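You operate a simulated robot arm through the tools that you are given. There is no shell and no other tool. Be economical: measure what you need, move in short steps, check, and stop when the job is done.

You are at the controls of a simulated robot arm. One attempt, no reset.

Task
The pull-out knob sits crooked: set it square and tighten it.
Fine: slacken the thumb screw inside first; shut the pull-out after. Where these are worked on the way, their far stop is far enough and under half their travel is too little: cream pull-out, thumb screw.

Only the result counts: the job must be done as asked and must still hold three seconds after the hand-in. Knocking over, shifting, dropping, spilling or breaking anything else fails it.

Robot
A 7-joint arm with a two-finger parallel gripper, fixed in place. Base frame: the origin is at the foot of the arm, x ahead of it, y to its left, z up. Units: mm, rad, N and s.
With the tool pointing down near the work surface it reaches from about 200 to 740 mm from the base axis. Its first joint turns from -2.897 to 2.897 rad. Payload 1.57 kg.
The TCP is the grasp point between the finger pads, 30 mm short of the fingertips. In the tool frame z runs along the fingers and y along their closing line. The gripper opens to 110 mm. The fingers are 24 mm wide and 12 mm thick; the gripper's body (48 by 112 mm) begins 78 mm behind the TCP.
Orientation is that of the tool frame in the base frame, as [roll, pitch, yaw] about the fixed x, y, z axes, in that order (R = Rz(yaw) Ry(pitch) Rx(roll)). With the fingers straight down and closing along the base's y, the tool's x points along the base's -x, its y along +y and its z along -z.

Tools
- The arm moves only by the tool move_arm. Its arguments are lists of equal length, an entry for each row: "angular": the turn, a rotation vector about the tool's x, y, z in units of 120 degrees (1.0 is 120 degrees), a list of three; "dp": the shift along the tool's x, y, z in units of 500 mm (1.0 is 500 mm), a list of three; "jaw": the closure, from 0 (fully open) to 1 (shut). In form: {"angular": [[wx, wy, wz], ...], "dp": [[dx, dy, dz], ...], "jaw": [jaw, ...]}. A call has 1 to 12 rows; each row is the pose to reach, as a shift and turn from the pose commanded when the call began, along the tool's axes at that moment. A call with a number of a shift or a turn outside -1 to 1 is refused whole. Each row takes 0.2 s and may step no farther than 50 mm and 0.15 rad from the row before; otherwise, or with a gripper value out of range, the whole call is refused. Where a pose cannot be reached the arm comes as near as it can. A force on the tool above 90 N (or 10 N above the force at the start of the call, whichever is more), or a blocked arm, ends the call early, and 0.2 s more pass. Each finger travels about 45 mm/s and halts on what it meets, pressing with about 41 N; the grip force reading is that of the motor and also rises with nothing between the fingers. The clock runs only during rows and for 0.2 s after the last one: add rows that repeat a pose to give the fingers time. The reply holds the time, the measured pose of the TCP, the force on the tool along the base axes, the opening and the grip force, in the units named above and with some noise, with the torque about the TCP (base axes, N m) and any sound that the robot's microphone picked up.
- Cameras (640 x 400 px; columns grow to the right, rows downward): "scene" is fixed at [399.6, 500, 1199.9]; the picture's right is [-0.99, 0.15, 0.00], its down [0.06, 0.42, -0.90] and it looks along [-0.13, -0.89, -0.43] (base axes); focal length 352 px, centre (320, 200). "wrist" rides on the gripper at [70, 16, -141] in the tool frame; the picture's right is [-0.23, 0.97, 0.00], its down [-0.85, -0.20, -0.48] and it looks along [-0.47, -0.11, 0.88] (tool axes); focal length 222 px, centre (320, 200). There is no depth. A picture from a camera that has moved, and an enlarged one, comes with that camera's place and axes in the base frame and with its lens.
- snapshot(camera): a new picture of that camera. No time passes.
- move_column(by): slides the trunk up (or, below 0, down) by that many mm; the arm rides with it, the base frame stays. It gives what a move gives, with no picture.
- enlarge(camera, box): a new picture of the part [left, top, right, bottom] of that camera's present view, enlarged. No time passes.
- sign_off(): hands the job in; it is judged then, once.

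Work in short steps. Places have to be worked out from the pictures, the camera data and where the tool is seen: move nearer, look again, correct. Check each grasp and each placing, and mend what went wrong. You have 120 turns and 64 pictures in all, those below and enlarged ones among them. Open the gripper and draw the arm clear of the work before you hand the job in, unless the task says otherwise; then end with one line.

The tools are called by a JSON object that holds its "method" and its "body". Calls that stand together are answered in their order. move_arm: Moves the arm, as the interface text tells. Its arguments: {"type":"object","properties":{"angular":{"type":"array"},"dp":{"type":"array"},"jaw":{"type":"array"}},"required":["angular","dp","jaw"]} The other tools are called the same way: move_column (by) slides the trunk up or down; snapshot (camera) takes a picture; enlarge (camera, box) takes an enlarged picture of a part of a camera's view; sign_off () hands the job in.

At the start:

```text
time_s: 0.0
tool_pos: [180.9, -464.8, 746.1]
tcp_rot: [-3.141, -0.001, -3.141]
wrist_force: [-0.1, -0.6, -0.4]
torque: [0.01, 0.0, 0.0]
opening: 110.2
finger_force: 0.0
trunk travel left (down, up): [-275.0, 315.0]
```

scene: 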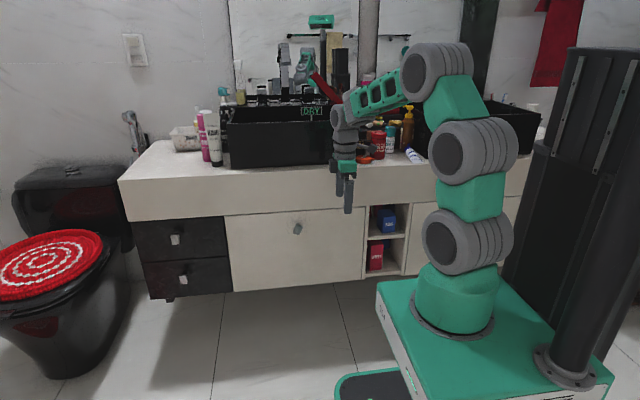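
wrist: 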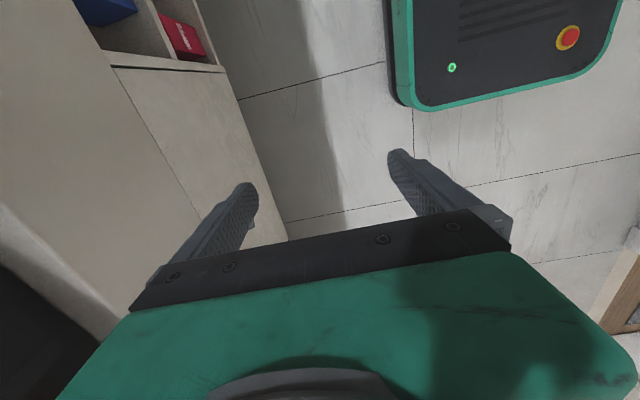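

The scene shows a vanity with a cream drawer front whose knob looks tilted. I'll enlarge that area first.

{"method": "enlarge", "body": {"camera": "scene", "box": [220, 180, 380, 300]}}

{"method": "enlarge", "body": {"camera": "scene", "box": [272, 210, 322, 246]}}

```text
3.33 times, centred on (300, 240) of scene
camera zoom: at [399.6, 500.0, 1199.9], right [-0.99, 0.15, 0.0], down [0.06, 0.42, -0.9], along [-0.13, -0.89, -0.43], focal length 1175 px, centre (387, 67)
```

zoom: 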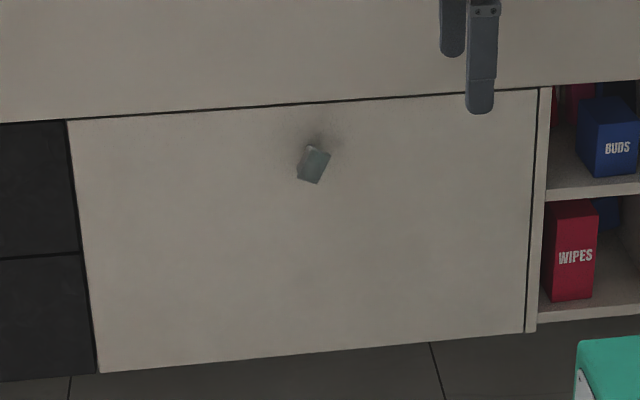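

```text
11.11 times, centred on (297, 228) of scene
camera zoom: at [399.6, 500.0, 1199.9], right [-0.99, 0.15, 0.0], down [0.06, 0.42, -0.9], along [-0.13, -0.89, -0.43], focal length 3917 px, centre (576, -111)
```

zoom: 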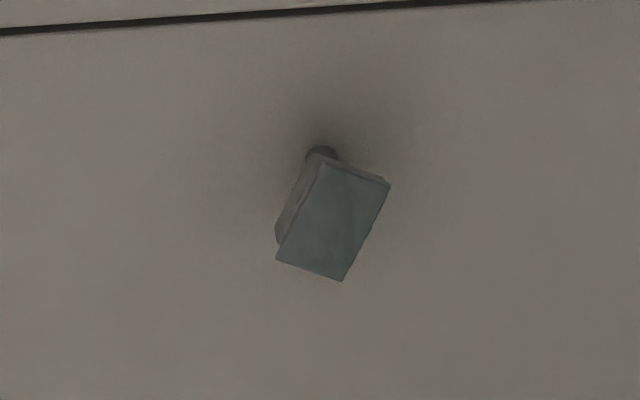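

The knob is a small plate rotated roughly 25° on the front. I'll swing the tool toward pointing along -y while backing off, in two stages, then triangulate with the wrist camera.

{"method": "move_arm", "body": {"angular": [[0.068, 0, 0], [0.136, 0, 0], [0.204, 0, 0], [0.272, 0, 0], [0.34, 0, 0], [0.408, 0, 0]], "dp": [[-0.03, 0.06, 0], [-0.06, 0.12, 0], [-0.09, 0.18, 0], [-0.12, 0.24, 0], [-0.15, 0.3, 0], [-0.18, 0.34, 0]], "jaw": [0, 0, 0, 0, 0, 0]}}

{"method": "snapshot", "body": {"camera": "wrist"}}

```text
time_s: 1.4
tool_pos: [272.9, -295.2, 747.8]
tcp_rot: [-2.284, 0.0, 3.139]
wrist_force: [-0.1, 0.5, -0.6]
torque: [0.01, -0.01, 0.02]
opening: 110.1
finger_force: 0.1
trunk travel left (down, up): [-275.0, 315.0]
```

```text
59 pictures are left
camera wrist: at [203.7, -176.9, 827.4], right [0.23, 0.64, -0.74], down [0.86, 0.23, 0.46], along [0.47, -0.74, -0.49], focal length 222 px, centre (320, 200)
```

wrist: 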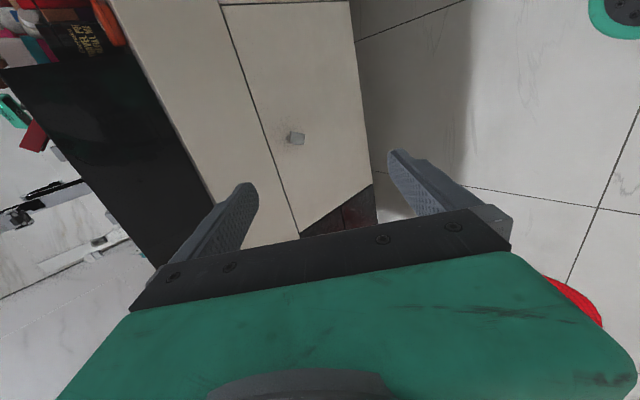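

Triangulated: the knob is near (319, -664, 525) with the front parallel to the x axis. I finish the rotation to horizontal and move up in front of the knob.

{"method": "move_arm", "body": {"angular": [[0.0567, 0, 0], [0.1135, 0, 0], [0.1702, 0, 0], [0.227, 0, 0], [0.2838, 0, 0], [0.3405, 0, 0]], "dp": [[-0.0153, 0.0177, 0.0815], [-0.0307, 0.0353, 0.163], [-0.046, 0.053, 0.2445], [-0.0613, 0.0707, 0.326], [-0.0767, 0.0883, 0.4075], [-0.092, 0.106, 0.489]], "jaw": [0, 0, 0, 0, 0, 0]}}

{"method": "snapshot", "body": {"camera": "wrist"}}

{"method": "snapshot", "body": {"camera": "scene"}}

```text
time_s: 2.8
tool_pos: [321.6, -446.8, 545.4]
tcp_rot: [-1.574, -0.006, -3.139]
wrist_force: [2.0, -0.4, 0.8]
torque: [0.0, -0.01, -0.16]
opening: 109.9
finger_force: 0.1
trunk travel left (down, up): [-275.0, 315.0]
```

```text
58 pictures are left
camera wrist: at [252.1, -305.5, 530.1], right [0.22, 0.0, -0.98], down [0.86, 0.48, 0.19], along [0.47, -0.88, 0.1], focal length 222 px, centre (320, 200)
```

wrist: 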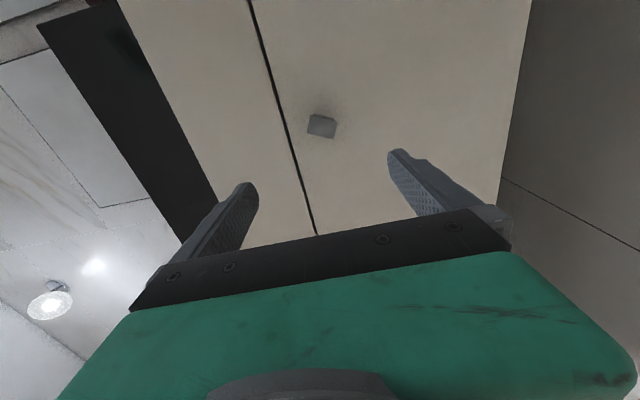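

```text
57 pictures are left
```

scene: 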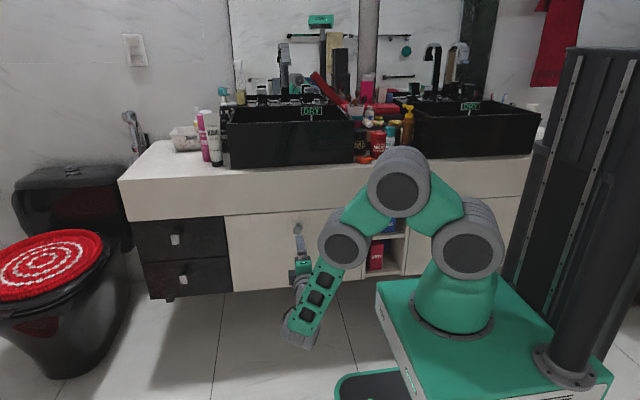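

The pose works. I enlarge the knob in the wrist view to get its angle and position.

{"method": "enlarge", "body": {"camera": "wrist", "box": [280, 100, 360, 150]}}

{"method": "enlarge", "body": {"camera": "scene", "box": [272, 210, 322, 246]}}

```text
8.00 times, centred on (320, 125) of wrist
camera zoom: at [252.1, -305.5, 530.1], right [0.22, 0.0, -0.98], down [0.86, 0.48, 0.19], along [0.47, -0.88, 0.1], focal length 1777 px, centre (320, 800)
```

zoom: 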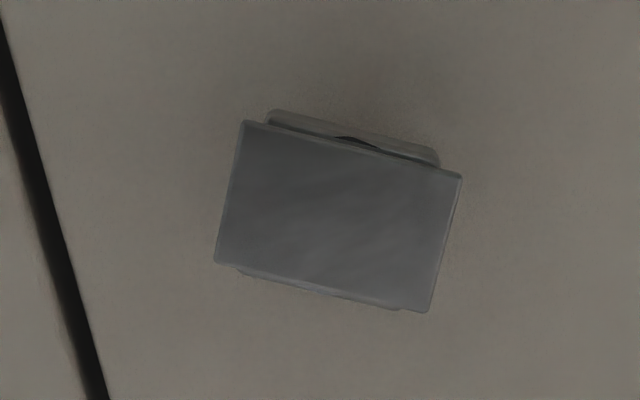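

```text
11.11 times, centred on (297, 228) of scene
camera zoom: at [399.6, 500.0, 1199.9], right [-0.99, 0.15, 0.0], down [0.06, 0.42, -0.9], along [-0.13, -0.89, -0.43], focal length 3917 px, centre (576, -111)
```

zoom: 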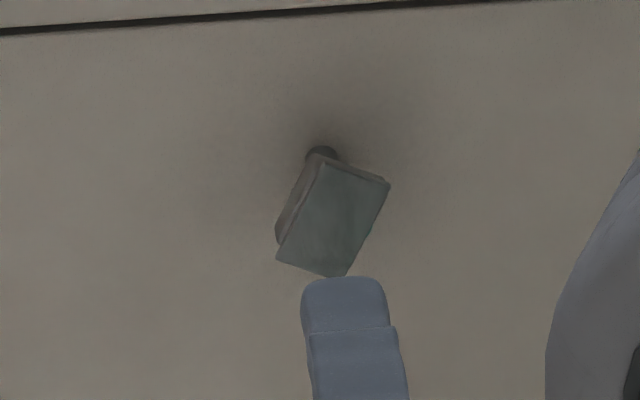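

The knob's plate measures about 41×26 mm, tilted about 25.5° and centred near (316, -649, 533). I rotate the tool to match and approach partway before refining.

{"method": "move_arm", "body": {"angular": [[0, 0, 0.053], [0, 0, 0.106], [0, 0, 0.159], [0, 0, 0.2125]], "dp": [[0.003, 0.006, 0.055], [0.006, 0.011, 0.11], [0.008, 0.017, 0.17], [0.011, 0.022, 0.226]], "jaw": [0, 0, 0, 0]}}

{"method": "snapshot", "body": {"camera": "wrist"}}

{"method": "enlarge", "body": {"camera": "scene", "box": [256, 190, 336, 250]}}

```text
time_s: 3.8
tool_pos: [313.0, -561.6, 535.7]
tcp_rot: [-1.576, 0.447, 3.141]
wrist_force: [-0.5, -0.3, 0.1]
torque: [0.02, 0.03, -0.02]
opening: 110.0
finger_force: 0.0
trunk travel left (down, up): [-275.0, 315.0]
```

```text
54 pictures are left
camera wrist: at [257.6, -419.7, 490.1], right [0.63, 0.0, -0.78], down [0.69, 0.48, 0.55], along [0.37, -0.88, 0.3], focal length 222 px, centre (320, 200)
```

wrist: 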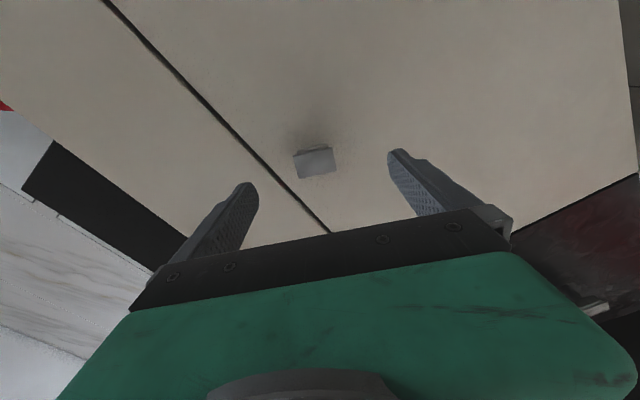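

```text
6.67 times, centred on (296, 220) of scene
camera zoom: at [399.6, 500.0, 1199.9], right [-0.99, 0.15, 0.0], down [0.06, 0.42, -0.9], along [-0.13, -0.89, -0.43], focal length 2350 px, centre (480, 67)
```

zoom: 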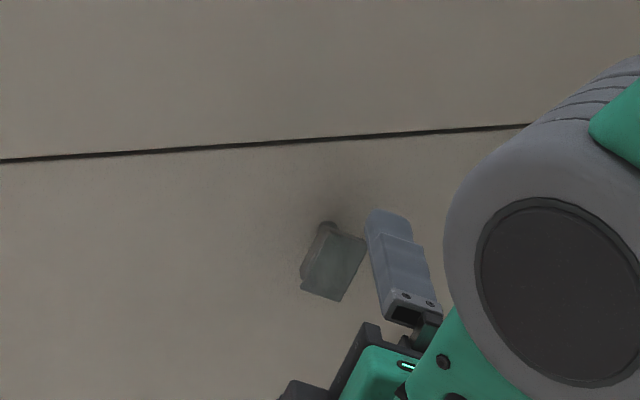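

The wrist view places the knob about 7 mm off along tool -x and -y. I correct that and advance 50 mm, with wide clearance to the fingers.

{"method": "move_arm", "body": {"angular": [[0, 0, 0], [0, 0, 0]], "dp": [[-0.006, -0.006, 0.05], [-0.012, -0.012, 0.1]], "jaw": [0, 0]}}

{"method": "enlarge", "body": {"camera": "wrist", "box": [220, 100, 420, 225]}}

{"method": "enlarge", "body": {"camera": "scene", "box": [256, 190, 336, 250]}}

```text
time_s: 4.4
tool_pos: [317.8, -609.6, 542.0]
tcp_rot: [-1.574, 0.445, 3.137]
wrist_force: [-0.1, 0.1, 0.1]
torque: [0.02, 0.02, 0.0]
opening: 110.0
finger_force: 0.1
trunk travel left (down, up): [-275.0, 315.0]
```

```text
3.20 times, centred on (320, 162) of wrist
camera zoom: at [261.5, -468.1, 497.4], right [0.62, 0.0, -0.78], down [0.69, 0.48, 0.55], along [0.37, -0.88, 0.3], focal length 711 px, centre (320, 320)
```

zoom: 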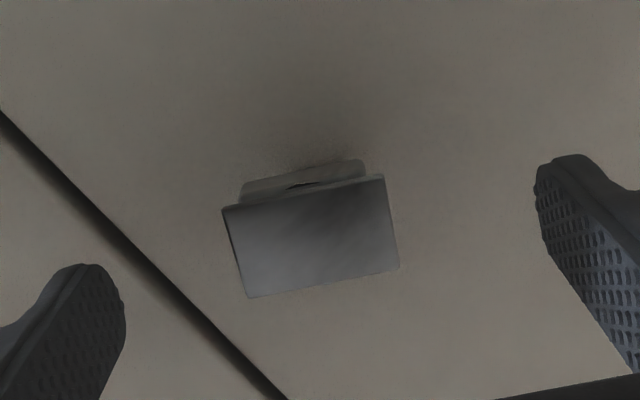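

```text
6.67 times, centred on (296, 220) of scene
camera zoom: at [399.6, 500.0, 1199.9], right [-0.99, 0.15, 0.0], down [0.06, 0.42, -0.9], along [-0.13, -0.89, -0.43], focal length 2350 px, centre (480, 67)
```

zoom: 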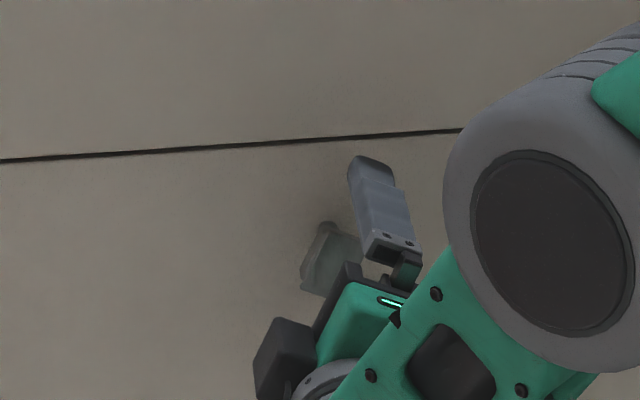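

At closer range the plate is about 40×25 mm, centred near (313, -633, 541), so I shift 5 mm and go in another 12 mm. Then I close on its long ends.

{"method": "move_arm", "body": {"angular": [[0, 0, 0.009], [0, 0, 0.009], [0, 0, 0.009], [0, 0, 0.009], [0, 0, 0.009], [0, 0, 0.009], [0, 0, 0.009]], "dp": [[0.0094, -0.0024, 0.012], [0.0094, -0.0024, 0.024], [0.0094, -0.0024, 0.024], [0.0094, -0.0024, 0.024], [0.0094, -0.0024, 0.024], [0.0094, -0.0024, 0.024], [0.0094, -0.0024, 0.024]], "jaw": [0, 0, 0.6, 0.7, 0.7, 0.7, 0.7]}}

{"method": "enlarge", "body": {"camera": "wrist", "box": [220, 100, 420, 225]}}

```text
time_s: 6.0
tool_pos: [312.0, -619.6, 540.1]
tcp_rot: [-1.574, 0.465, 3.14]
wrist_force: [-0.6, 0.4, -0.3]
torque: [0.01, -0.03, 0.01]
opening: 33.1
finger_force: 0.0
trunk travel left (down, up): [-275.0, 315.0]
```

```text
3.20 times, centred on (320, 162) of wrist
camera zoom: at [257.0, -478.4, 494.2], right [0.64, 0.0, -0.77], down [0.68, 0.48, 0.56], along [0.37, -0.88, 0.3], focal length 711 px, centre (320, 320)
```

zoom: 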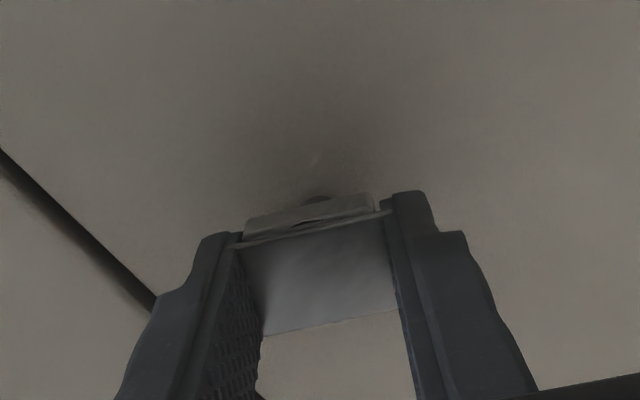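

The fingers straddle the plate without contact yet at 33 mm. I close to grip.

{"method": "move_arm", "body": {"angular": [[0, 0, 0], [0, 0, 0], [0, 0, 0]], "dp": [[0, 0, 0], [0, 0, 0], [0, 0, 0]], "jaw": [0.85, 1, 1]}}

{"method": "enlarge", "body": {"camera": "wrist", "box": [220, 100, 420, 225]}}

```text
time_s: 6.8
tool_pos: [311.1, -619.0, 540.2]
tcp_rot: [-1.574, 0.464, 3.141]
wrist_force: [0.1, -0.6, -0.8]
torque: [-0.13, 0.5, -0.1]
opening: 31.9
finger_force: 40.0
trunk travel left (down, up): [-275.0, 315.0]
```

```text
3.20 times, centred on (320, 162) of wrist
camera zoom: at [257.0, -478.4, 494.2], right [0.64, 0.0, -0.77], down [0.68, 0.48, 0.56], along [0.37, -0.88, 0.3], focal length 711 px, centre (320, 320)
```

zoom: 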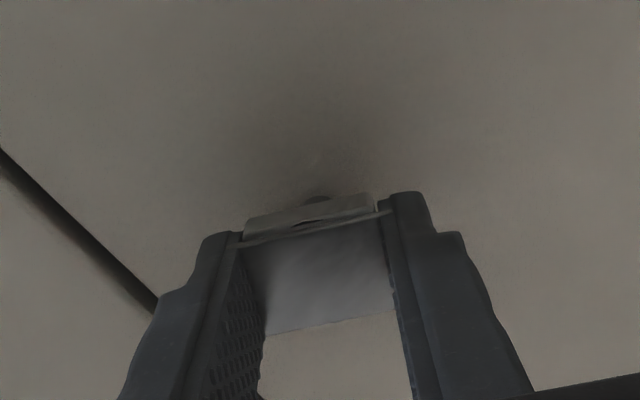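

Gripped at 31.9 mm with 40 N. I pull straight out along +y in small steps.

{"method": "move_arm", "body": {"angular": [[0, 0, 0], [0, 0, 0], [0, 0, 0], [0, 0, 0], [0, 0, 0], [0, 0, 0]], "dp": [[0, 0, -0.02], [0, 0, -0.04], [0, 0, -0.06], [0, 0, -0.08], [0, 0, -0.1], [0, 0, -0.12]], "jaw": [1, 1, 1, 1, 1, 1]}}

{"method": "snapshot", "body": {"camera": "scene"}}

```text
time_s: 8.2
tool_pos: [311.5, -558.6, 539.6]
tcp_rot: [-1.575, 0.466, -3.14]
wrist_force: [11.5, 1.9, -1.1]
torque: [0.21, 0.73, -0.67]
opening: 31.6
finger_force: 40.2
trunk travel left (down, up): [-275.0, 315.0]
```

```text
48 pictures are left
```

scene: 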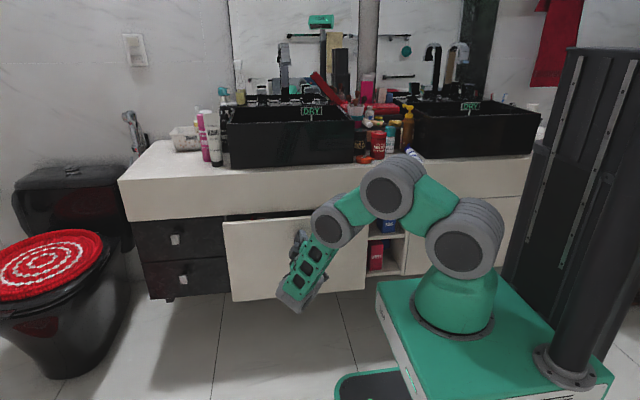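

The drawer follows. I keep pulling, another 120 mm.

{"method": "move_arm", "body": {"angular": [[0, 0, 0], [0, 0, 0], [0, 0, 0], [0, 0, 0], [0, 0, 0], [0, 0, 0], [0, 0, 0], [0, 0, 0]], "dp": [[0, 0, -0.03], [0, 0, -0.06], [0, 0, -0.09], [0, 0, -0.12], [0, 0, -0.15], [0, 0, -0.18], [0, 0, -0.21], [0, 0, -0.24]], "jaw": [1, 1, 1, 1, 1, 1, 1, 1]}}

{"method": "snapshot", "body": {"camera": "scene"}}

```text
time_s: 10.0
tool_pos: [311.4, -440.6, 540.0]
tcp_rot: [-1.577, 0.463, -3.141]
wrist_force: [17.2, 0.8, -10.4]
torque: [-0.11, 0.39, 0.47]
opening: 31.7
finger_force: 40.3
trunk travel left (down, up): [-275.0, 315.0]
```

```text
47 pictures are left
```

scene: 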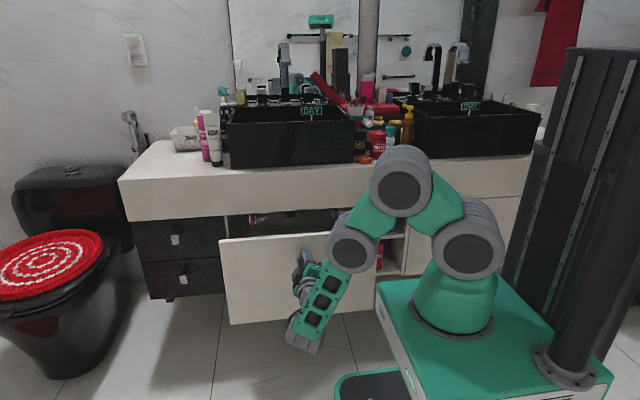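

180 mm out and no stop yet; there's red thing (maybe the screw or plumbing) visible inside. I pull another 80 mm.

{"method": "move_arm", "body": {"angular": [[0, 0, 0], [0, 0, 0], [0, 0, 0], [0, 0, 0], [0, 0, 0], [0, 0, 0]], "dp": [[0, 0, -0.027], [0, 0, -0.054], [0, 0, -0.08], [0, 0, -0.107], [0, 0, -0.134], [0, 0, -0.16]], "jaw": [1, 1, 1, 1, 1, 1]}}

{"method": "snapshot", "body": {"camera": "scene"}}

```text
time_s: 11.4
tool_pos: [311.1, -421.2, 539.5]
tcp_rot: [-1.581, 0.463, 3.138]
wrist_force: [19.7, 1.6, -12.6]
torque: [-0.3, 0.32, 1.03]
opening: 31.8
finger_force: 40.6
out of reach, approached as far as the arm can: row 2, 3, 4, 5, 6
trunk travel left (down, up): [-275.0, 315.0]
```

```text
46 pictures are left
```

scene: 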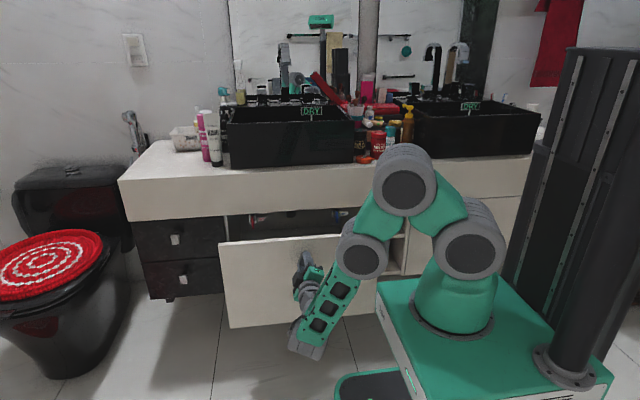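

The arm is at its own reach limit at about 200 mm out. I'll release, slide the fingers sideways off the plate along tool x, and later pull the front further from its top edge with the tool pointing down.

{"method": "move_arm", "body": {"angular": [[0, 0, 0], [0, 0, 0], [0, 0, 0], [0, 0, 0]], "dp": [[0, 0, 0], [0, 0, 0], [0, 0, 0], [0, 0, 0]], "jaw": [0.7, 0.4, 0.1, 0]}}

```text
time_s: 12.4
tool_pos: [310.1, -420.5, 540.5]
tcp_rot: [-1.579, 0.464, 3.135]
wrist_force: [-0.9, -0.7, 1.0]
torque: [0.0, 0.02, -0.02]
opening: 103.9
finger_force: 0.0
trunk travel left (down, up): [-275.0, 315.0]
```

Released with no residual force. Now I slide sideways along tool +x.

{"method": "move_arm", "body": {"angular": [[0, 0, 0], [0, 0, 0], [0, 0, 0], [0, 0, 0]], "dp": [[0.03, 0, 0], [0.06, 0, 0], [0.09, 0, 0], [0.13, 0, 0]], "jaw": [0, 0, 0, 0]}}

{"method": "snapshot", "body": {"camera": "wrist"}}

```text
time_s: 13.4
tool_pos: [304.8, -422.6, 538.8]
tcp_rot: [-1.583, 0.464, 3.136]
wrist_force: [-0.6, -0.8, 0.2]
torque: [-0.01, -0.01, 0.0]
opening: 110.2
finger_force: 0.0
out of reach, approached as far as the arm can: row 1, 2, 3, 4
trunk travel left (down, up): [-275.0, 315.0]
```

```text
45 pictures are left
camera wrist: at [249.3, -279.9, 493.1], right [0.64, 0.01, -0.77], down [0.68, 0.47, 0.57], along [0.37, -0.88, 0.3], focal length 222 px, centre (320, 200)
```

wrist: 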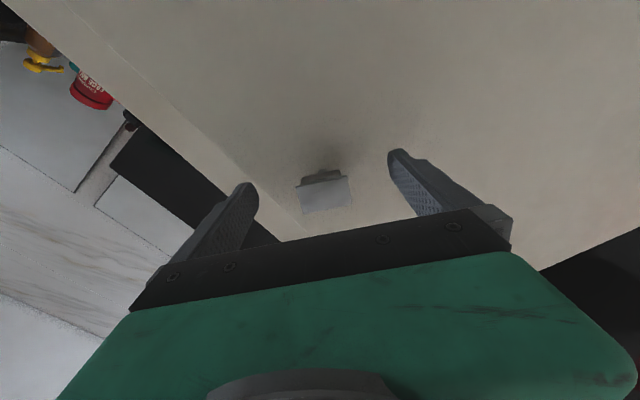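

That direction is out of reach, so I slide the other way (tool -x).

{"method": "move_arm", "body": {"angular": [[0, 0, 0], [0, 0, 0], [0, 0, 0], [0, 0, 0]], "dp": [[-0.04, 0, 0], [-0.08, 0, 0], [-0.12, 0, 0], [-0.16, 0, 0]], "jaw": [0, 0, 0, 0]}}

```text
time_s: 14.4
tool_pos: [372.4, -420.6, 574.5]
tcp_rot: [-1.575, 0.463, 3.14]
wrist_force: [0.3, 0.9, 0.2]
torque: [0.01, 0.03, -0.01]
opening: 109.8
finger_force: 0.1
trunk travel left (down, up): [-275.0, 315.0]
```

Clear of the knob. I back off and up, then will turn the tool down.

{"method": "move_arm", "body": {"angular": [[0, 0, -0.05], [0, 0, -0.1], [0, 0, -0.16], [0, 0, -0.22]], "dp": [[-0.013, -0.027, -0.04], [-0.027, -0.054, -0.08], [-0.054, -0.107, -0.12], [-0.08, -0.16, -0.16]], "jaw": [0, 0, 0, 0]}}

```text
time_s: 15.4
tool_pos: [332.1, -379.3, 687.9]
tcp_rot: [-1.609, 0.079, -3.134]
wrist_force: [0.3, 0.0, 0.2]
torque: [0.0, 0.04, 0.0]
opening: 109.9
finger_force: 0.0
out of reach, approached as far as the arm can: row 2, 3, 4
trunk travel left (down, up): [-275.0, 315.0]
```

Now I rotate the tool to point down while rising, above the drawer front.

{"method": "move_arm", "body": {"angular": [[-0.067, 0, 0], [-0.134, 0, 0], [-0.2, 0, 0], [-0.267, 0, 0], [-0.333, 0, 0], [-0.4, 0, 0], [-0.467, 0, 0], [-0.533, 0, 0], [-0.6, 0, 0], [-0.667, 0, 0], [-0.7316, 0, 0]], "dp": [[0, -0.03, 0], [0, -0.06, 0], [0, -0.09, 0], [0, -0.12, 0], [0, -0.15, 0], [0, -0.18, 0], [0, -0.2, 0], [0, -0.2, 0], [0, -0.2, 0], [0, -0.2, 0], [0, -0.2, 0]], "jaw": [0, 0, 0, 0, 0, 0, 0, 0, 0, 0, 0]}}

{"method": "snapshot", "body": {"camera": "wrist"}}

{"method": "snapshot", "body": {"camera": "scene"}}

```text
time_s: 17.8
tool_pos: [326.0, -379.9, 786.9]
tcp_rot: [3.139, 0.081, -3.135]
wrist_force: [0.3, 0.4, -0.5]
torque: [0.02, -0.01, 0.02]
opening: 109.9
finger_force: 0.0
trunk travel left (down, up): [-275.0, 315.0]
```

```text
44 pictures are left
camera wrist: at [244.6, -364.4, 921.5], right [0.22, 0.98, 0.02], down [0.81, -0.19, 0.55], along [0.54, -0.1, -0.84], focal length 222 px, centre (320, 200)
```

wrist: 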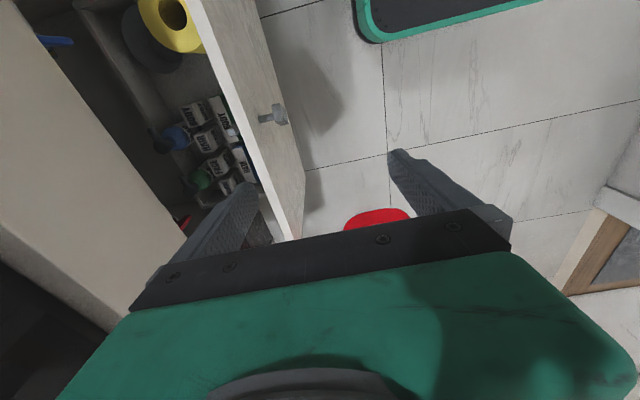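

```text
43 pictures are left
```

scene: 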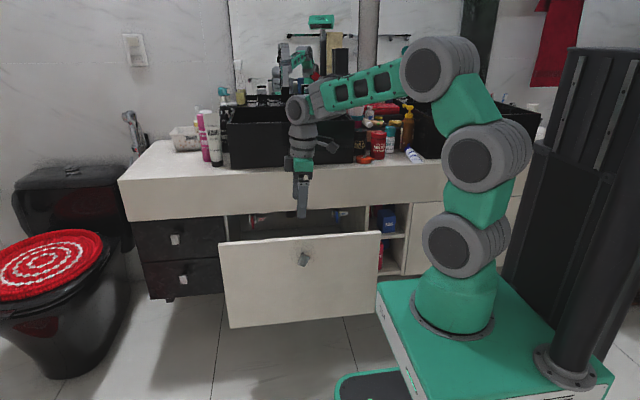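

The drawer interior shows. I enlarge to find the thumb screw and the front's top edge.

{"method": "enlarge", "body": {"camera": "wrist", "box": [110, 0, 310, 250]}}

{"method": "enlarge", "body": {"camera": "wrist", "box": [200, 90, 300, 150]}}

{"method": "enlarge", "body": {"camera": "scene", "box": [210, 200, 390, 340]}}

```text
1.60 times, centred on (210, 125) of wrist
camera zoom: at [244.6, -364.4, 921.5], right [0.22, 0.98, 0.02], down [0.81, -0.19, 0.55], along [0.54, -0.1, -0.84], focal length 355 px, centre (496, 320)
```

zoom: 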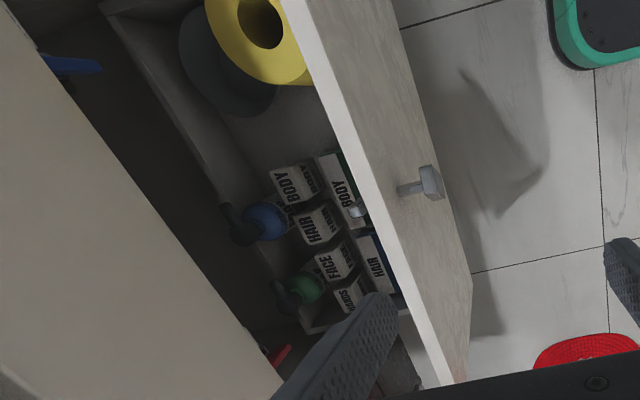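

```text
6.40 times, centred on (250, 120) of wrist
camera zoom: at [244.6, -364.4, 921.5], right [0.22, 0.98, 0.02], down [0.81, -0.19, 0.55], along [0.54, -0.1, -0.84], focal length 1422 px, centre (768, 712)
```

zoom: 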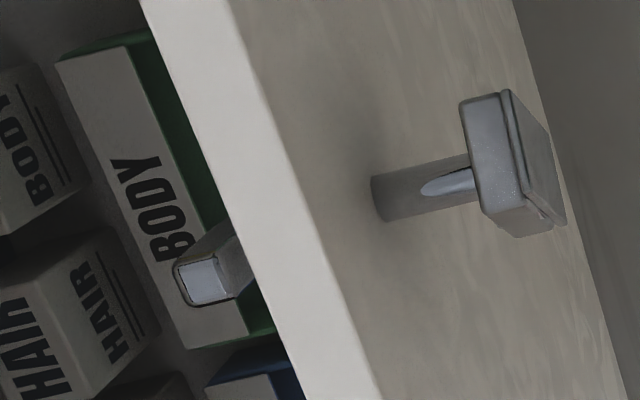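

```text
2.86 times, centred on (300, 270) of scene
camera zoom: at [399.6, 500.0, 1199.9], right [-0.99, 0.15, 0.0], down [0.06, 0.42, -0.9], along [-0.13, -0.89, -0.43], focal length 1007 px, centre (377, 0)
```

zoom: 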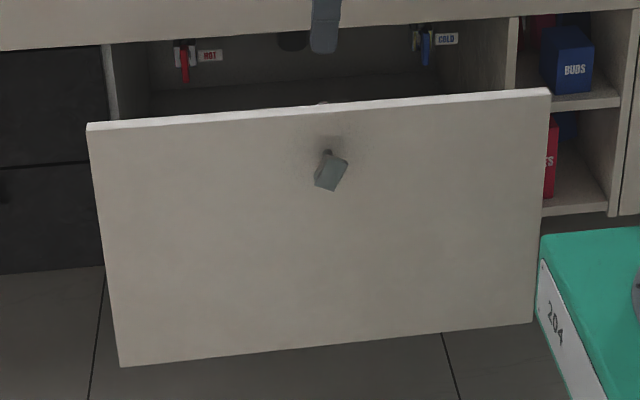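

The screw is a bar head behind the front at about (320, -526, 541); the panel spans y -471 to -490 with its top near z 607. I level the tool, then yaw it -90° so the fingers close along x with the camera on the -y side.

{"method": "move_arm", "body": {"angular": [[0, 0.0387, 0]], "dp": [[0, 0, 0]], "jaw": [0]}}

{"method": "move_arm", "body": {"angular": [[0, 0, -0.068], [0, 0, -0.136], [0, 0, -0.204], [0, 0, -0.272], [0, 0, -0.34], [0, 0, -0.408], [0, 0, -0.476], [0, 0, -0.544], [0, 0, -0.612], [0, 0, -0.68], [0, 0, -0.75]], "dp": [[0, -0.03, 0], [0, -0.06, 0], [0, -0.09, 0], [0, -0.12, 0], [0, -0.15, 0], [0, -0.18, 0], [0, -0.21, 0], [0.006, -0.24, 0], [0.012, -0.27, 0], [0.018, -0.3, 0], [0.024, -0.32, 0]], "jaw": [0, 0, 0, 0, 0, 0, 0, 0, 0, 0, 0]}}

{"method": "snapshot", "body": {"camera": "wrist"}}

```text
time_s: 18.2
tool_pos: [325.2, -380.6, 786.0]
tcp_rot: [-3.14, 0.001, -3.136]
wrist_force: [-0.5, -0.1, -0.2]
torque: [0.0, -0.02, 0.02]
opening: 110.0
finger_force: 0.0
trunk travel left (down, up): [-275.0, 315.0]
```

```text
time_s: 20.6
tool_pos: [313.9, -541.1, 787.4]
tcp_rot: [-3.14, 0.0, -1.562]
wrist_force: [-0.2, -0.6, -0.5]
torque: [-0.01, -0.01, 0.0]
opening: 110.3
finger_force: 0.0
trunk travel left (down, up): [-275.0, 315.0]
```

```text
39 pictures are left
camera wrist: at [297.8, -610.8, 928.7], right [-0.98, 0.22, 0.0], down [0.19, 0.86, 0.48], along [0.11, 0.47, -0.88], focal length 222 px, centre (320, 200)
```

wrist: 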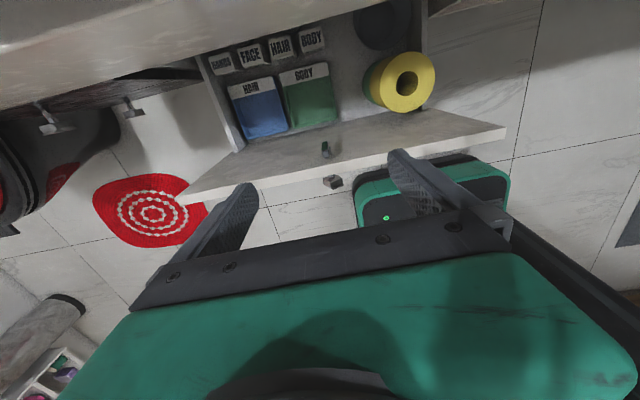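

A good view of the screw's paddle and boxes behind it. I enlarge.

{"method": "enlarge", "body": {"camera": "wrist", "box": [280, 110, 380, 210]}}

{"method": "enlarge", "body": {"camera": "wrist", "box": [160, 10, 520, 210]}}

```text
4.00 times, centred on (330, 160) of wrist
camera zoom: at [297.8, -610.8, 928.7], right [-0.98, 0.22, 0.0], down [0.19, 0.86, 0.48], along [0.11, 0.47, -0.88], focal length 888 px, centre (280, 360)
```

zoom: 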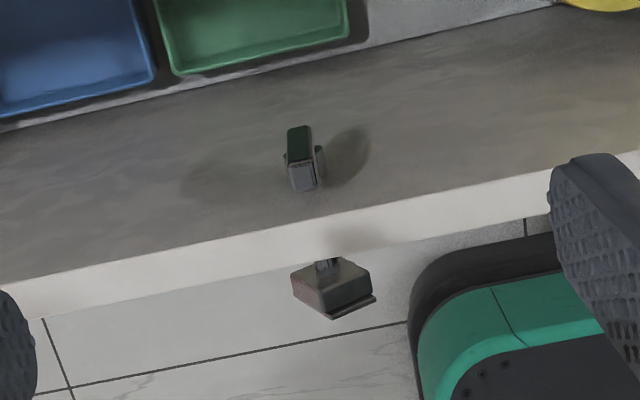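

```text
1.78 times, centred on (340, 110) of wrist
camera zoom: at [297.8, -610.8, 928.7], right [-0.98, 0.22, 0.0], down [0.19, 0.86, 0.48], along [0.11, 0.47, -0.88], focal length 395 px, centre (284, 360)
```

zoom: 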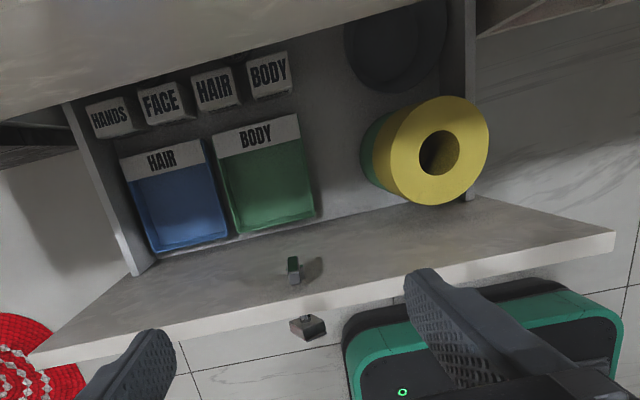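

The screw paddle sits between my finger lines. I descend 120 mm to just above the panel-top level and look closer.

{"method": "move_arm", "body": {"angular": [[0, 0, -0.004], [0, 0, -0.004], [0, 0, -0.004]], "dp": [[0, 0, 0.08], [0, 0, 0.16], [0, 0, 0.24]], "jaw": [0, 0, 0]}}

{"method": "enlarge", "body": {"camera": "wrist", "box": [200, 50, 440, 200]}}

{"method": "enlarge", "body": {"camera": "scene", "box": [210, 160, 390, 300]}}

```text
time_s: 21.4
tool_pos: [315.6, -543.5, 665.6]
tcp_rot: [-3.139, -0.003, -1.558]
wrist_force: [0.1, 0.9, 0.2]
torque: [-0.01, -0.01, -0.03]
opening: 109.9
finger_force: 0.1
trunk travel left (down, up): [-275.0, 315.0]
```

```text
2.67 times, centred on (320, 125) of wrist
camera zoom: at [300.3, -612.1, 806.7], right [-0.98, 0.21, 0.0], down [0.19, 0.86, 0.48], along [0.1, 0.47, -0.88], focal length 592 px, centre (320, 400)
```

zoom: 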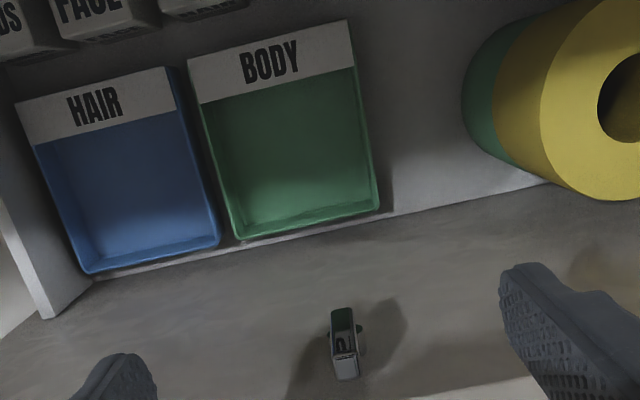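

```text
2.86 times, centred on (300, 230) of scene
camera zoom: at [399.6, 500.0, 1199.9], right [-0.99, 0.15, 0.0], down [0.06, 0.42, -0.9], along [-0.13, -0.89, -0.43], focal length 1007 px, centre (377, 114)
```

zoom: 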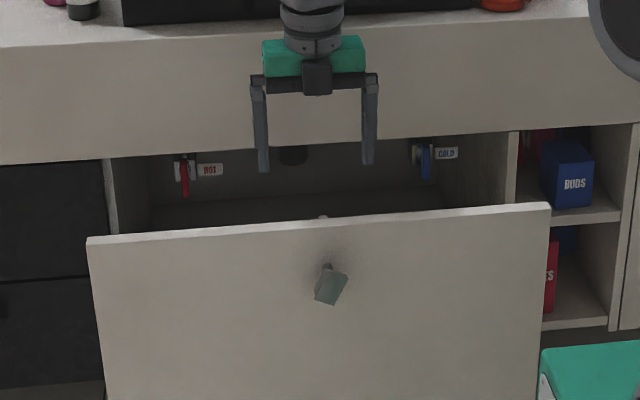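

The paddle is vertical, about 10 mm wide in x, with its top at z≈569, y≈-506..-493, x≈312. First I hook the panel's back edge with the open fingers (tips at z≈590, straddling the screw) and pull the drawer further.

{"method": "move_arm", "body": {"angular": [[0, 0, 0.006], [0, 0, 0.006], [0, 0, 0.006], [0, 0, 0.006], [0, 0, 0.006], [0, 0, 0.006], [0, 0, 0.006], [0, 0, 0.006]], "dp": [[0, 0, 0.046], [0, 0, 0.092], [-0.03, 0, 0.092], [-0.06, 0, 0.092], [-0.09, 0, 0.092], [-0.12, 0, 0.092], [-0.15, 0, 0.092], [-0.18, 0, 0.092]], "jaw": [0, 0, 0, 0, 0, 0, 0, 0]}}

```text
time_s: 23.2
tool_pos: [313.0, -451.5, 620.2]
tcp_rot: [-3.14, -0.002, -1.569]
wrist_force: [0.0, 1.4, 0.4]
torque: [0.03, -0.02, 0.02]
opening: 110.1
finger_force: 0.1
trunk travel left (down, up): [-275.0, 315.0]
```

{"method": "snapshot", "body": {"camera": "scene"}}

```text
34 pictures are left
```

scene: 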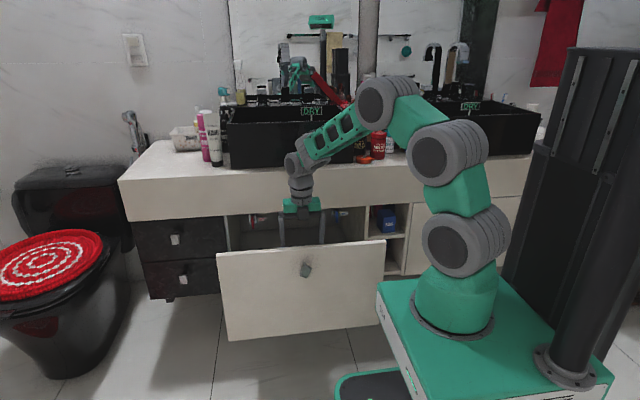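

The hook works, and the drawer is about 50 mm further out. I continue another 100 mm.

{"method": "move_arm", "body": {"angular": [[0, 0, 0], [0, 0, 0], [0, 0, 0], [0, 0, 0], [0, 0, 0], [0, 0, 0], [0, 0, 0], [0, 0, 0]], "dp": [[-0.025, 0, 0], [-0.05, 0, 0], [-0.075, 0, 0], [-0.1, 0, 0], [-0.125, 0, 0], [-0.15, 0, 0], [-0.175, 0, 0], [-0.2, 0, 0]], "jaw": [0, 0, 0, 0, 0, 0, 0, 0]}}

```text
time_s: 25.0
tool_pos: [315.2, -363.5, 623.0]
tcp_rot: [-3.129, -0.024, -1.576]
wrist_force: [-16.8, -82.0, -18.6]
torque: [-2.4, -0.63, 5.0]
opening: 110.2
finger_force: 0.1
trunk travel left (down, up): [-275.0, 315.0]
```

The drawer has reached its far stop (82 N reaction). I relax back 50 mm and up a little, and look at the screw.

{"method": "move_arm", "body": {"angular": [[0, 0, 0], [0, 0, 0], [0, 0, 0], [0, 0, 0]], "dp": [[0.03, 0, 0], [0.08, 0, 0], [0.12, 0, -0.04], [0.13, 0, -0.08]], "jaw": [0, 0, 0, 0]}}

{"method": "enlarge", "body": {"camera": "wrist", "box": [200, 50, 440, 200]}}

```text
time_s: 26.0
tool_pos: [314.6, -415.3, 657.5]
tcp_rot: [-3.141, 0.002, -1.569]
wrist_force: [0.2, -0.7, 0.3]
torque: [0.0, 0.01, 0.0]
opening: 109.7
finger_force: 0.1
trunk travel left (down, up): [-275.0, 315.0]
```

```text
2.67 times, centred on (320, 125) of wrist
camera zoom: at [298.4, -485.0, 799.2], right [-0.97, 0.22, 0.0], down [0.2, 0.85, 0.48], along [0.11, 0.47, -0.88], focal length 592 px, centre (320, 400)
```

zoom: 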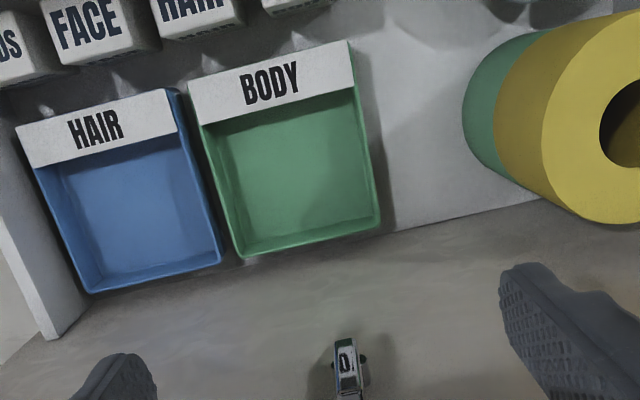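

{"method": "enlarge", "body": {"camera": "wrist", "box": [280, 140, 390, 220]}}

```text
5.00 times, centred on (335, 180) of wrist
camera zoom: at [298.4, -485.0, 799.2], right [-0.97, 0.22, 0.0], down [0.2, 0.85, 0.48], along [0.11, 0.47, -0.88], focal length 1111 px, centre (245, 300)
```

zoom: 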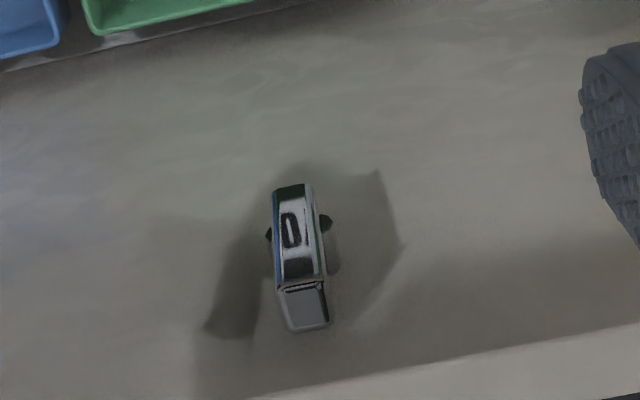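

The paddle is roughly 56 mm long, vertical, centred near (313, -360, 540) just behind the panel. I tilt the tool 20° (tips toward the panel) and approach above it, open.

{"method": "move_arm", "body": {"angular": [[0, -0.0556, 0], [0, -0.1111, 0], [0, -0.1667, 0]], "dp": [[-0.0132, 0.001, 0.04], [-0.0264, 0.002, 0.08], [-0.0396, 0.0032, 0.121]], "jaw": [0.2, 0.4, 0.5]}}

{"method": "snapshot", "body": {"camera": "wrist"}}

```text
time_s: 26.8
tool_pos: [310.6, -395.9, 600.8]
tcp_rot: [-3.141, 0.348, -1.57]
wrist_force: [1.2, 0.0, 0.5]
torque: [-0.02, -0.04, 0.04]
opening: 54.8
finger_force: 0.1
trunk travel left (down, up): [-275.0, 315.0]
```

```text
31 pictures are left
camera wrist: at [294.4, -509.4, 708.7], right [-0.97, 0.21, 0.08], down [0.2, 0.64, 0.74], along [0.11, 0.74, -0.67], focal length 222 px, centre (320, 200)
```

wrist: 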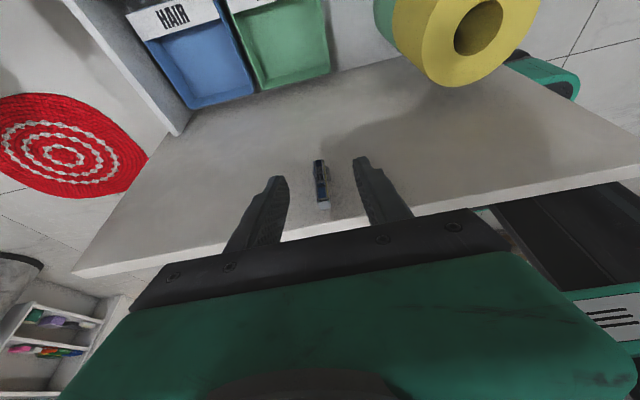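

The paddle is centred between the fingers and sits close to the panel. I reduce the tilt to 10° and descend so the pads straddle it.

{"method": "move_arm", "body": {"angular": [[0, 0.0417, 0], [0, 0.0833, 0], [0, 0.0833, 0], [0, 0.0833, 0]], "dp": [[0, 0, 0.02], [0, -0.0038, 0.05], [-0.004, -0.0038, 0.08], [-0.009, -0.0038, 0.109]], "jaw": [0.5, 0.5, 0.5, 0.5]}}

{"method": "snapshot", "body": {"camera": "wrist"}}

```text
time_s: 27.8
tool_pos: [314.4, -373.0, 551.0]
tcp_rot: [-3.138, 0.172, -1.569]
wrist_force: [0.1, 0.5, 0.1]
torque: [0.03, 0.01, 0.0]
opening: 54.9
finger_force: 0.0
trunk travel left (down, up): [-275.0, 315.0]
```

```text
30 pictures are left
camera wrist: at [298.2, -466.0, 677.8], right [-0.97, 0.22, 0.04], down [0.2, 0.76, 0.62], along [0.11, 0.61, -0.78], focal length 222 px, centre (320, 200)
```

wrist: 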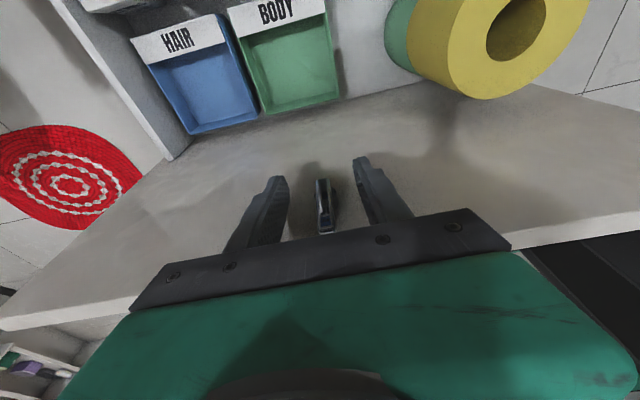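

The paddle is between the pads. I close gently.

{"method": "move_arm", "body": {"angular": [[0, 0, 0], [0, 0, 0], [0, 0, 0], [0, 0, 0]], "dp": [[-0.004, 0, 0], [-0.004, 0, 0], [-0.004, 0, 0], [-0.004, 0, 0]], "jaw": [0.7, 0.9, 1, 1]}}

{"method": "enlarge", "body": {"camera": "wrist", "box": [240, 120, 400, 260]}}

```text
time_s: 28.8
tool_pos: [312.0, -371.2, 551.5]
tcp_rot: [-3.141, 0.174, -1.572]
wrist_force: [-23.2, -7.7, 1.6]
torque: [0.28, 0.28, 0.25]
opening: 17.6
finger_force: 27.5
trunk travel left (down, up): [-275.0, 315.0]
```

```text
2.86 times, centred on (320, 190) of wrist
camera zoom: at [295.9, -464.1, 678.0], right [-0.97, 0.23, 0.04], down [0.2, 0.76, 0.62], along [0.11, 0.61, -0.78], focal length 635 px, centre (320, 229)
```

zoom: 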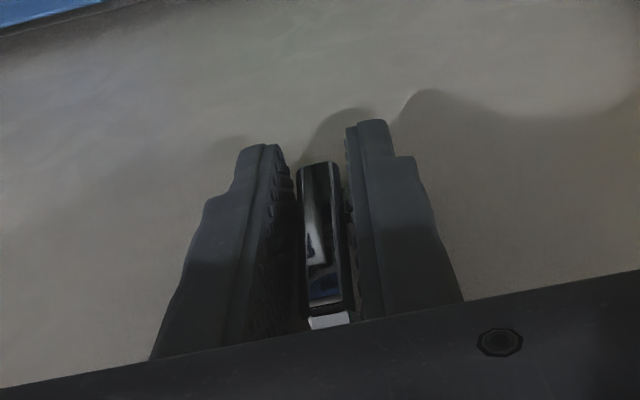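

{"method": "move_arm", "body": {"angular": [[0, 0, 0], [0, 0, 0]], "dp": [[-0.004, 0, 0], [-0.004, 0, 0]], "jaw": [1, 1]}}

```text
time_s: 29.4
tool_pos: [311.5, -370.7, 551.2]
tcp_rot: [-3.141, 0.173, -1.571]
wrist_force: [-33.0, -18.1, -4.4]
torque: [0.22, 0.37, 0.42]
opening: 17.7
finger_force: 32.2
trunk travel left (down, up): [-275.0, 315.0]
```

It's closing on something 17.7 mm wide — a round collar behind the paddle — and touching the panel. I open, correct 2.5 mm in x, and regrip higher on the paddle's upper end, above the collar.

{"method": "move_arm", "body": {"angular": [[0, 0, 0], [0, 0, 0], [0, 0, 0], [0, 0, 0], [0, 0, 0], [0, 0, 0], [0, 0, 0], [0, 0, 0]], "dp": [[0, 0, 0], [0.008, 0.005, 0], [0.009, 0.005, -0.03], [0.009, 0.005, -0.058], [0.009, 0.005, -0.058], [0.009, 0.005, -0.058], [0.009, 0.005, -0.058], [0.009, 0.005, -0.058]], "jaw": [0.7, 0.6, 0.6, 0.6, 0.8, 1, 1, 1]}}

{"method": "enlarge", "body": {"camera": "wrist", "box": [240, 120, 400, 260]}}

```text
time_s: 31.2
tool_pos: [310.9, -378.3, 578.5]
tcp_rot: [-3.14, 0.172, -1.568]
wrist_force: [1.3, 0.8, 1.2]
torque: [0.58, -0.06, -0.08]
opening: 11.8
finger_force: 29.4
trunk travel left (down, up): [-275.0, 315.0]
```

```text
2.86 times, centred on (320, 190) of wrist
camera zoom: at [295.8, -471.2, 705.1], right [-0.97, 0.22, 0.04], down [0.2, 0.76, 0.62], along [0.11, 0.61, -0.78], focal length 635 px, centre (320, 229)
```

zoom: 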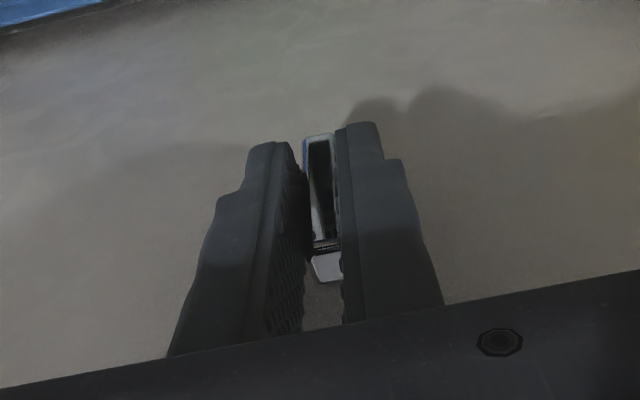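

Now gripping the paddle itself (11.8 mm, centred with no side load). I rotate it about the y axis through (311, 541), top toward -x (counter-clockwise seen from the screw head), 0.3 rad first.

{"method": "move_arm", "body": {"angular": [[0.047, 0, -0.0083], [0.0941, 0, -0.0166], [0.1411, 0, -0.0249]], "dp": [[0, 0.0075, 0.0004], [0.0003, 0.0149, 0.0015], [0.0006, 0.0222, 0.0033]], "jaw": [1, 1, 1]}}

{"method": "snapshot", "body": {"camera": "wrist"}}

```text
time_s: 32.0
tool_pos: [299.8, -379.2, 576.4]
tcp_rot: [-2.834, 0.163, -1.517]
wrist_force: [10.0, -1.1, -9.5]
torque: [-0.75, -0.26, -0.45]
opening: 12.0
finger_force: 29.1
trunk travel left (down, up): [-275.0, 315.0]
```

```text
27 pictures are left
camera wrist: at [247.5, -471.9, 692.9], right [-0.94, 0.22, -0.25], down [0.0, 0.76, 0.65], along [0.34, 0.61, -0.72], focal length 222 px, centre (320, 200)
```

wrist: 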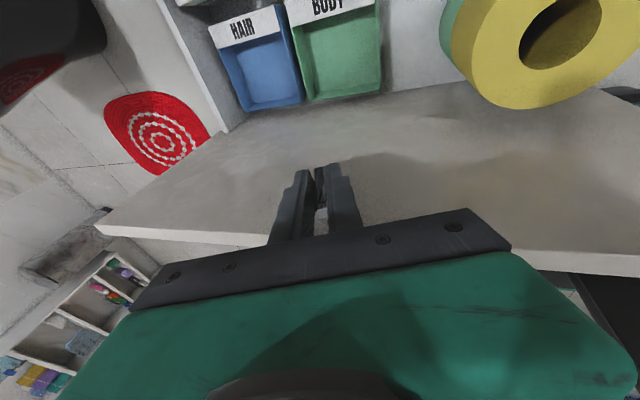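

It turns with modest load. I continue another 0.6 rad (about 52° total).

{"method": "move_arm", "body": {"angular": [[0.0564, 0, -0.01], [0.1129, 0, -0.0199], [0.1693, 0, -0.0299], [0.2258, 0, -0.0399], [0.2822, 0, -0.0499]], "dp": [[0, 0.009, 0.0005], [0.0004, 0.0178, 0.0021], [0.0008, 0.0264, 0.0047], [0.0015, 0.0346, 0.0083], [0.0023, 0.0423, 0.0129]], "jaw": [1, 1, 1, 1, 1]}}

{"method": "snapshot", "body": {"camera": "wrist"}}

{"method": "snapshot", "body": {"camera": "scene"}}

```text
time_s: 33.2
tool_pos: [281.7, -378.9, 563.6]
tcp_rot: [-2.235, 0.109, -1.431]
wrist_force: [0.2, -0.2, -15.4]
torque: [0.13, 0.46, 0.37]
opening: 11.7
finger_force: 29.3
trunk travel left (down, up): [-275.0, 315.0]
```

```text
26 pictures are left
camera wrist: at [172.3, -472.4, 629.8], right [-0.64, 0.22, -0.74], down [-0.36, 0.76, 0.54], along [0.68, 0.61, -0.4], focal length 222 px, centre (320, 200)
```

wrist: 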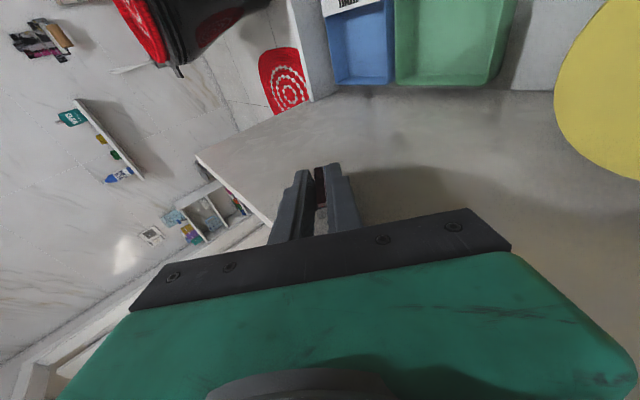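

```text
25 pictures are left
```

scene: 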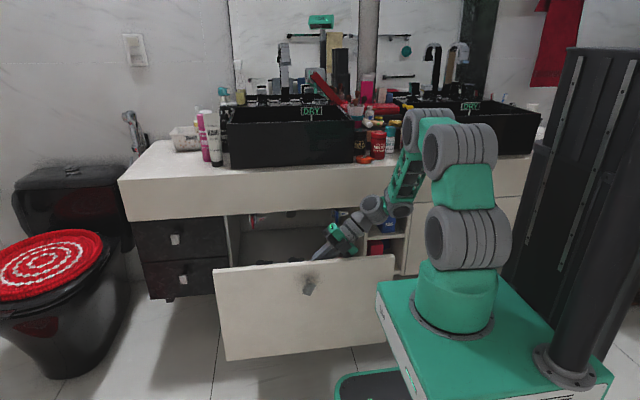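

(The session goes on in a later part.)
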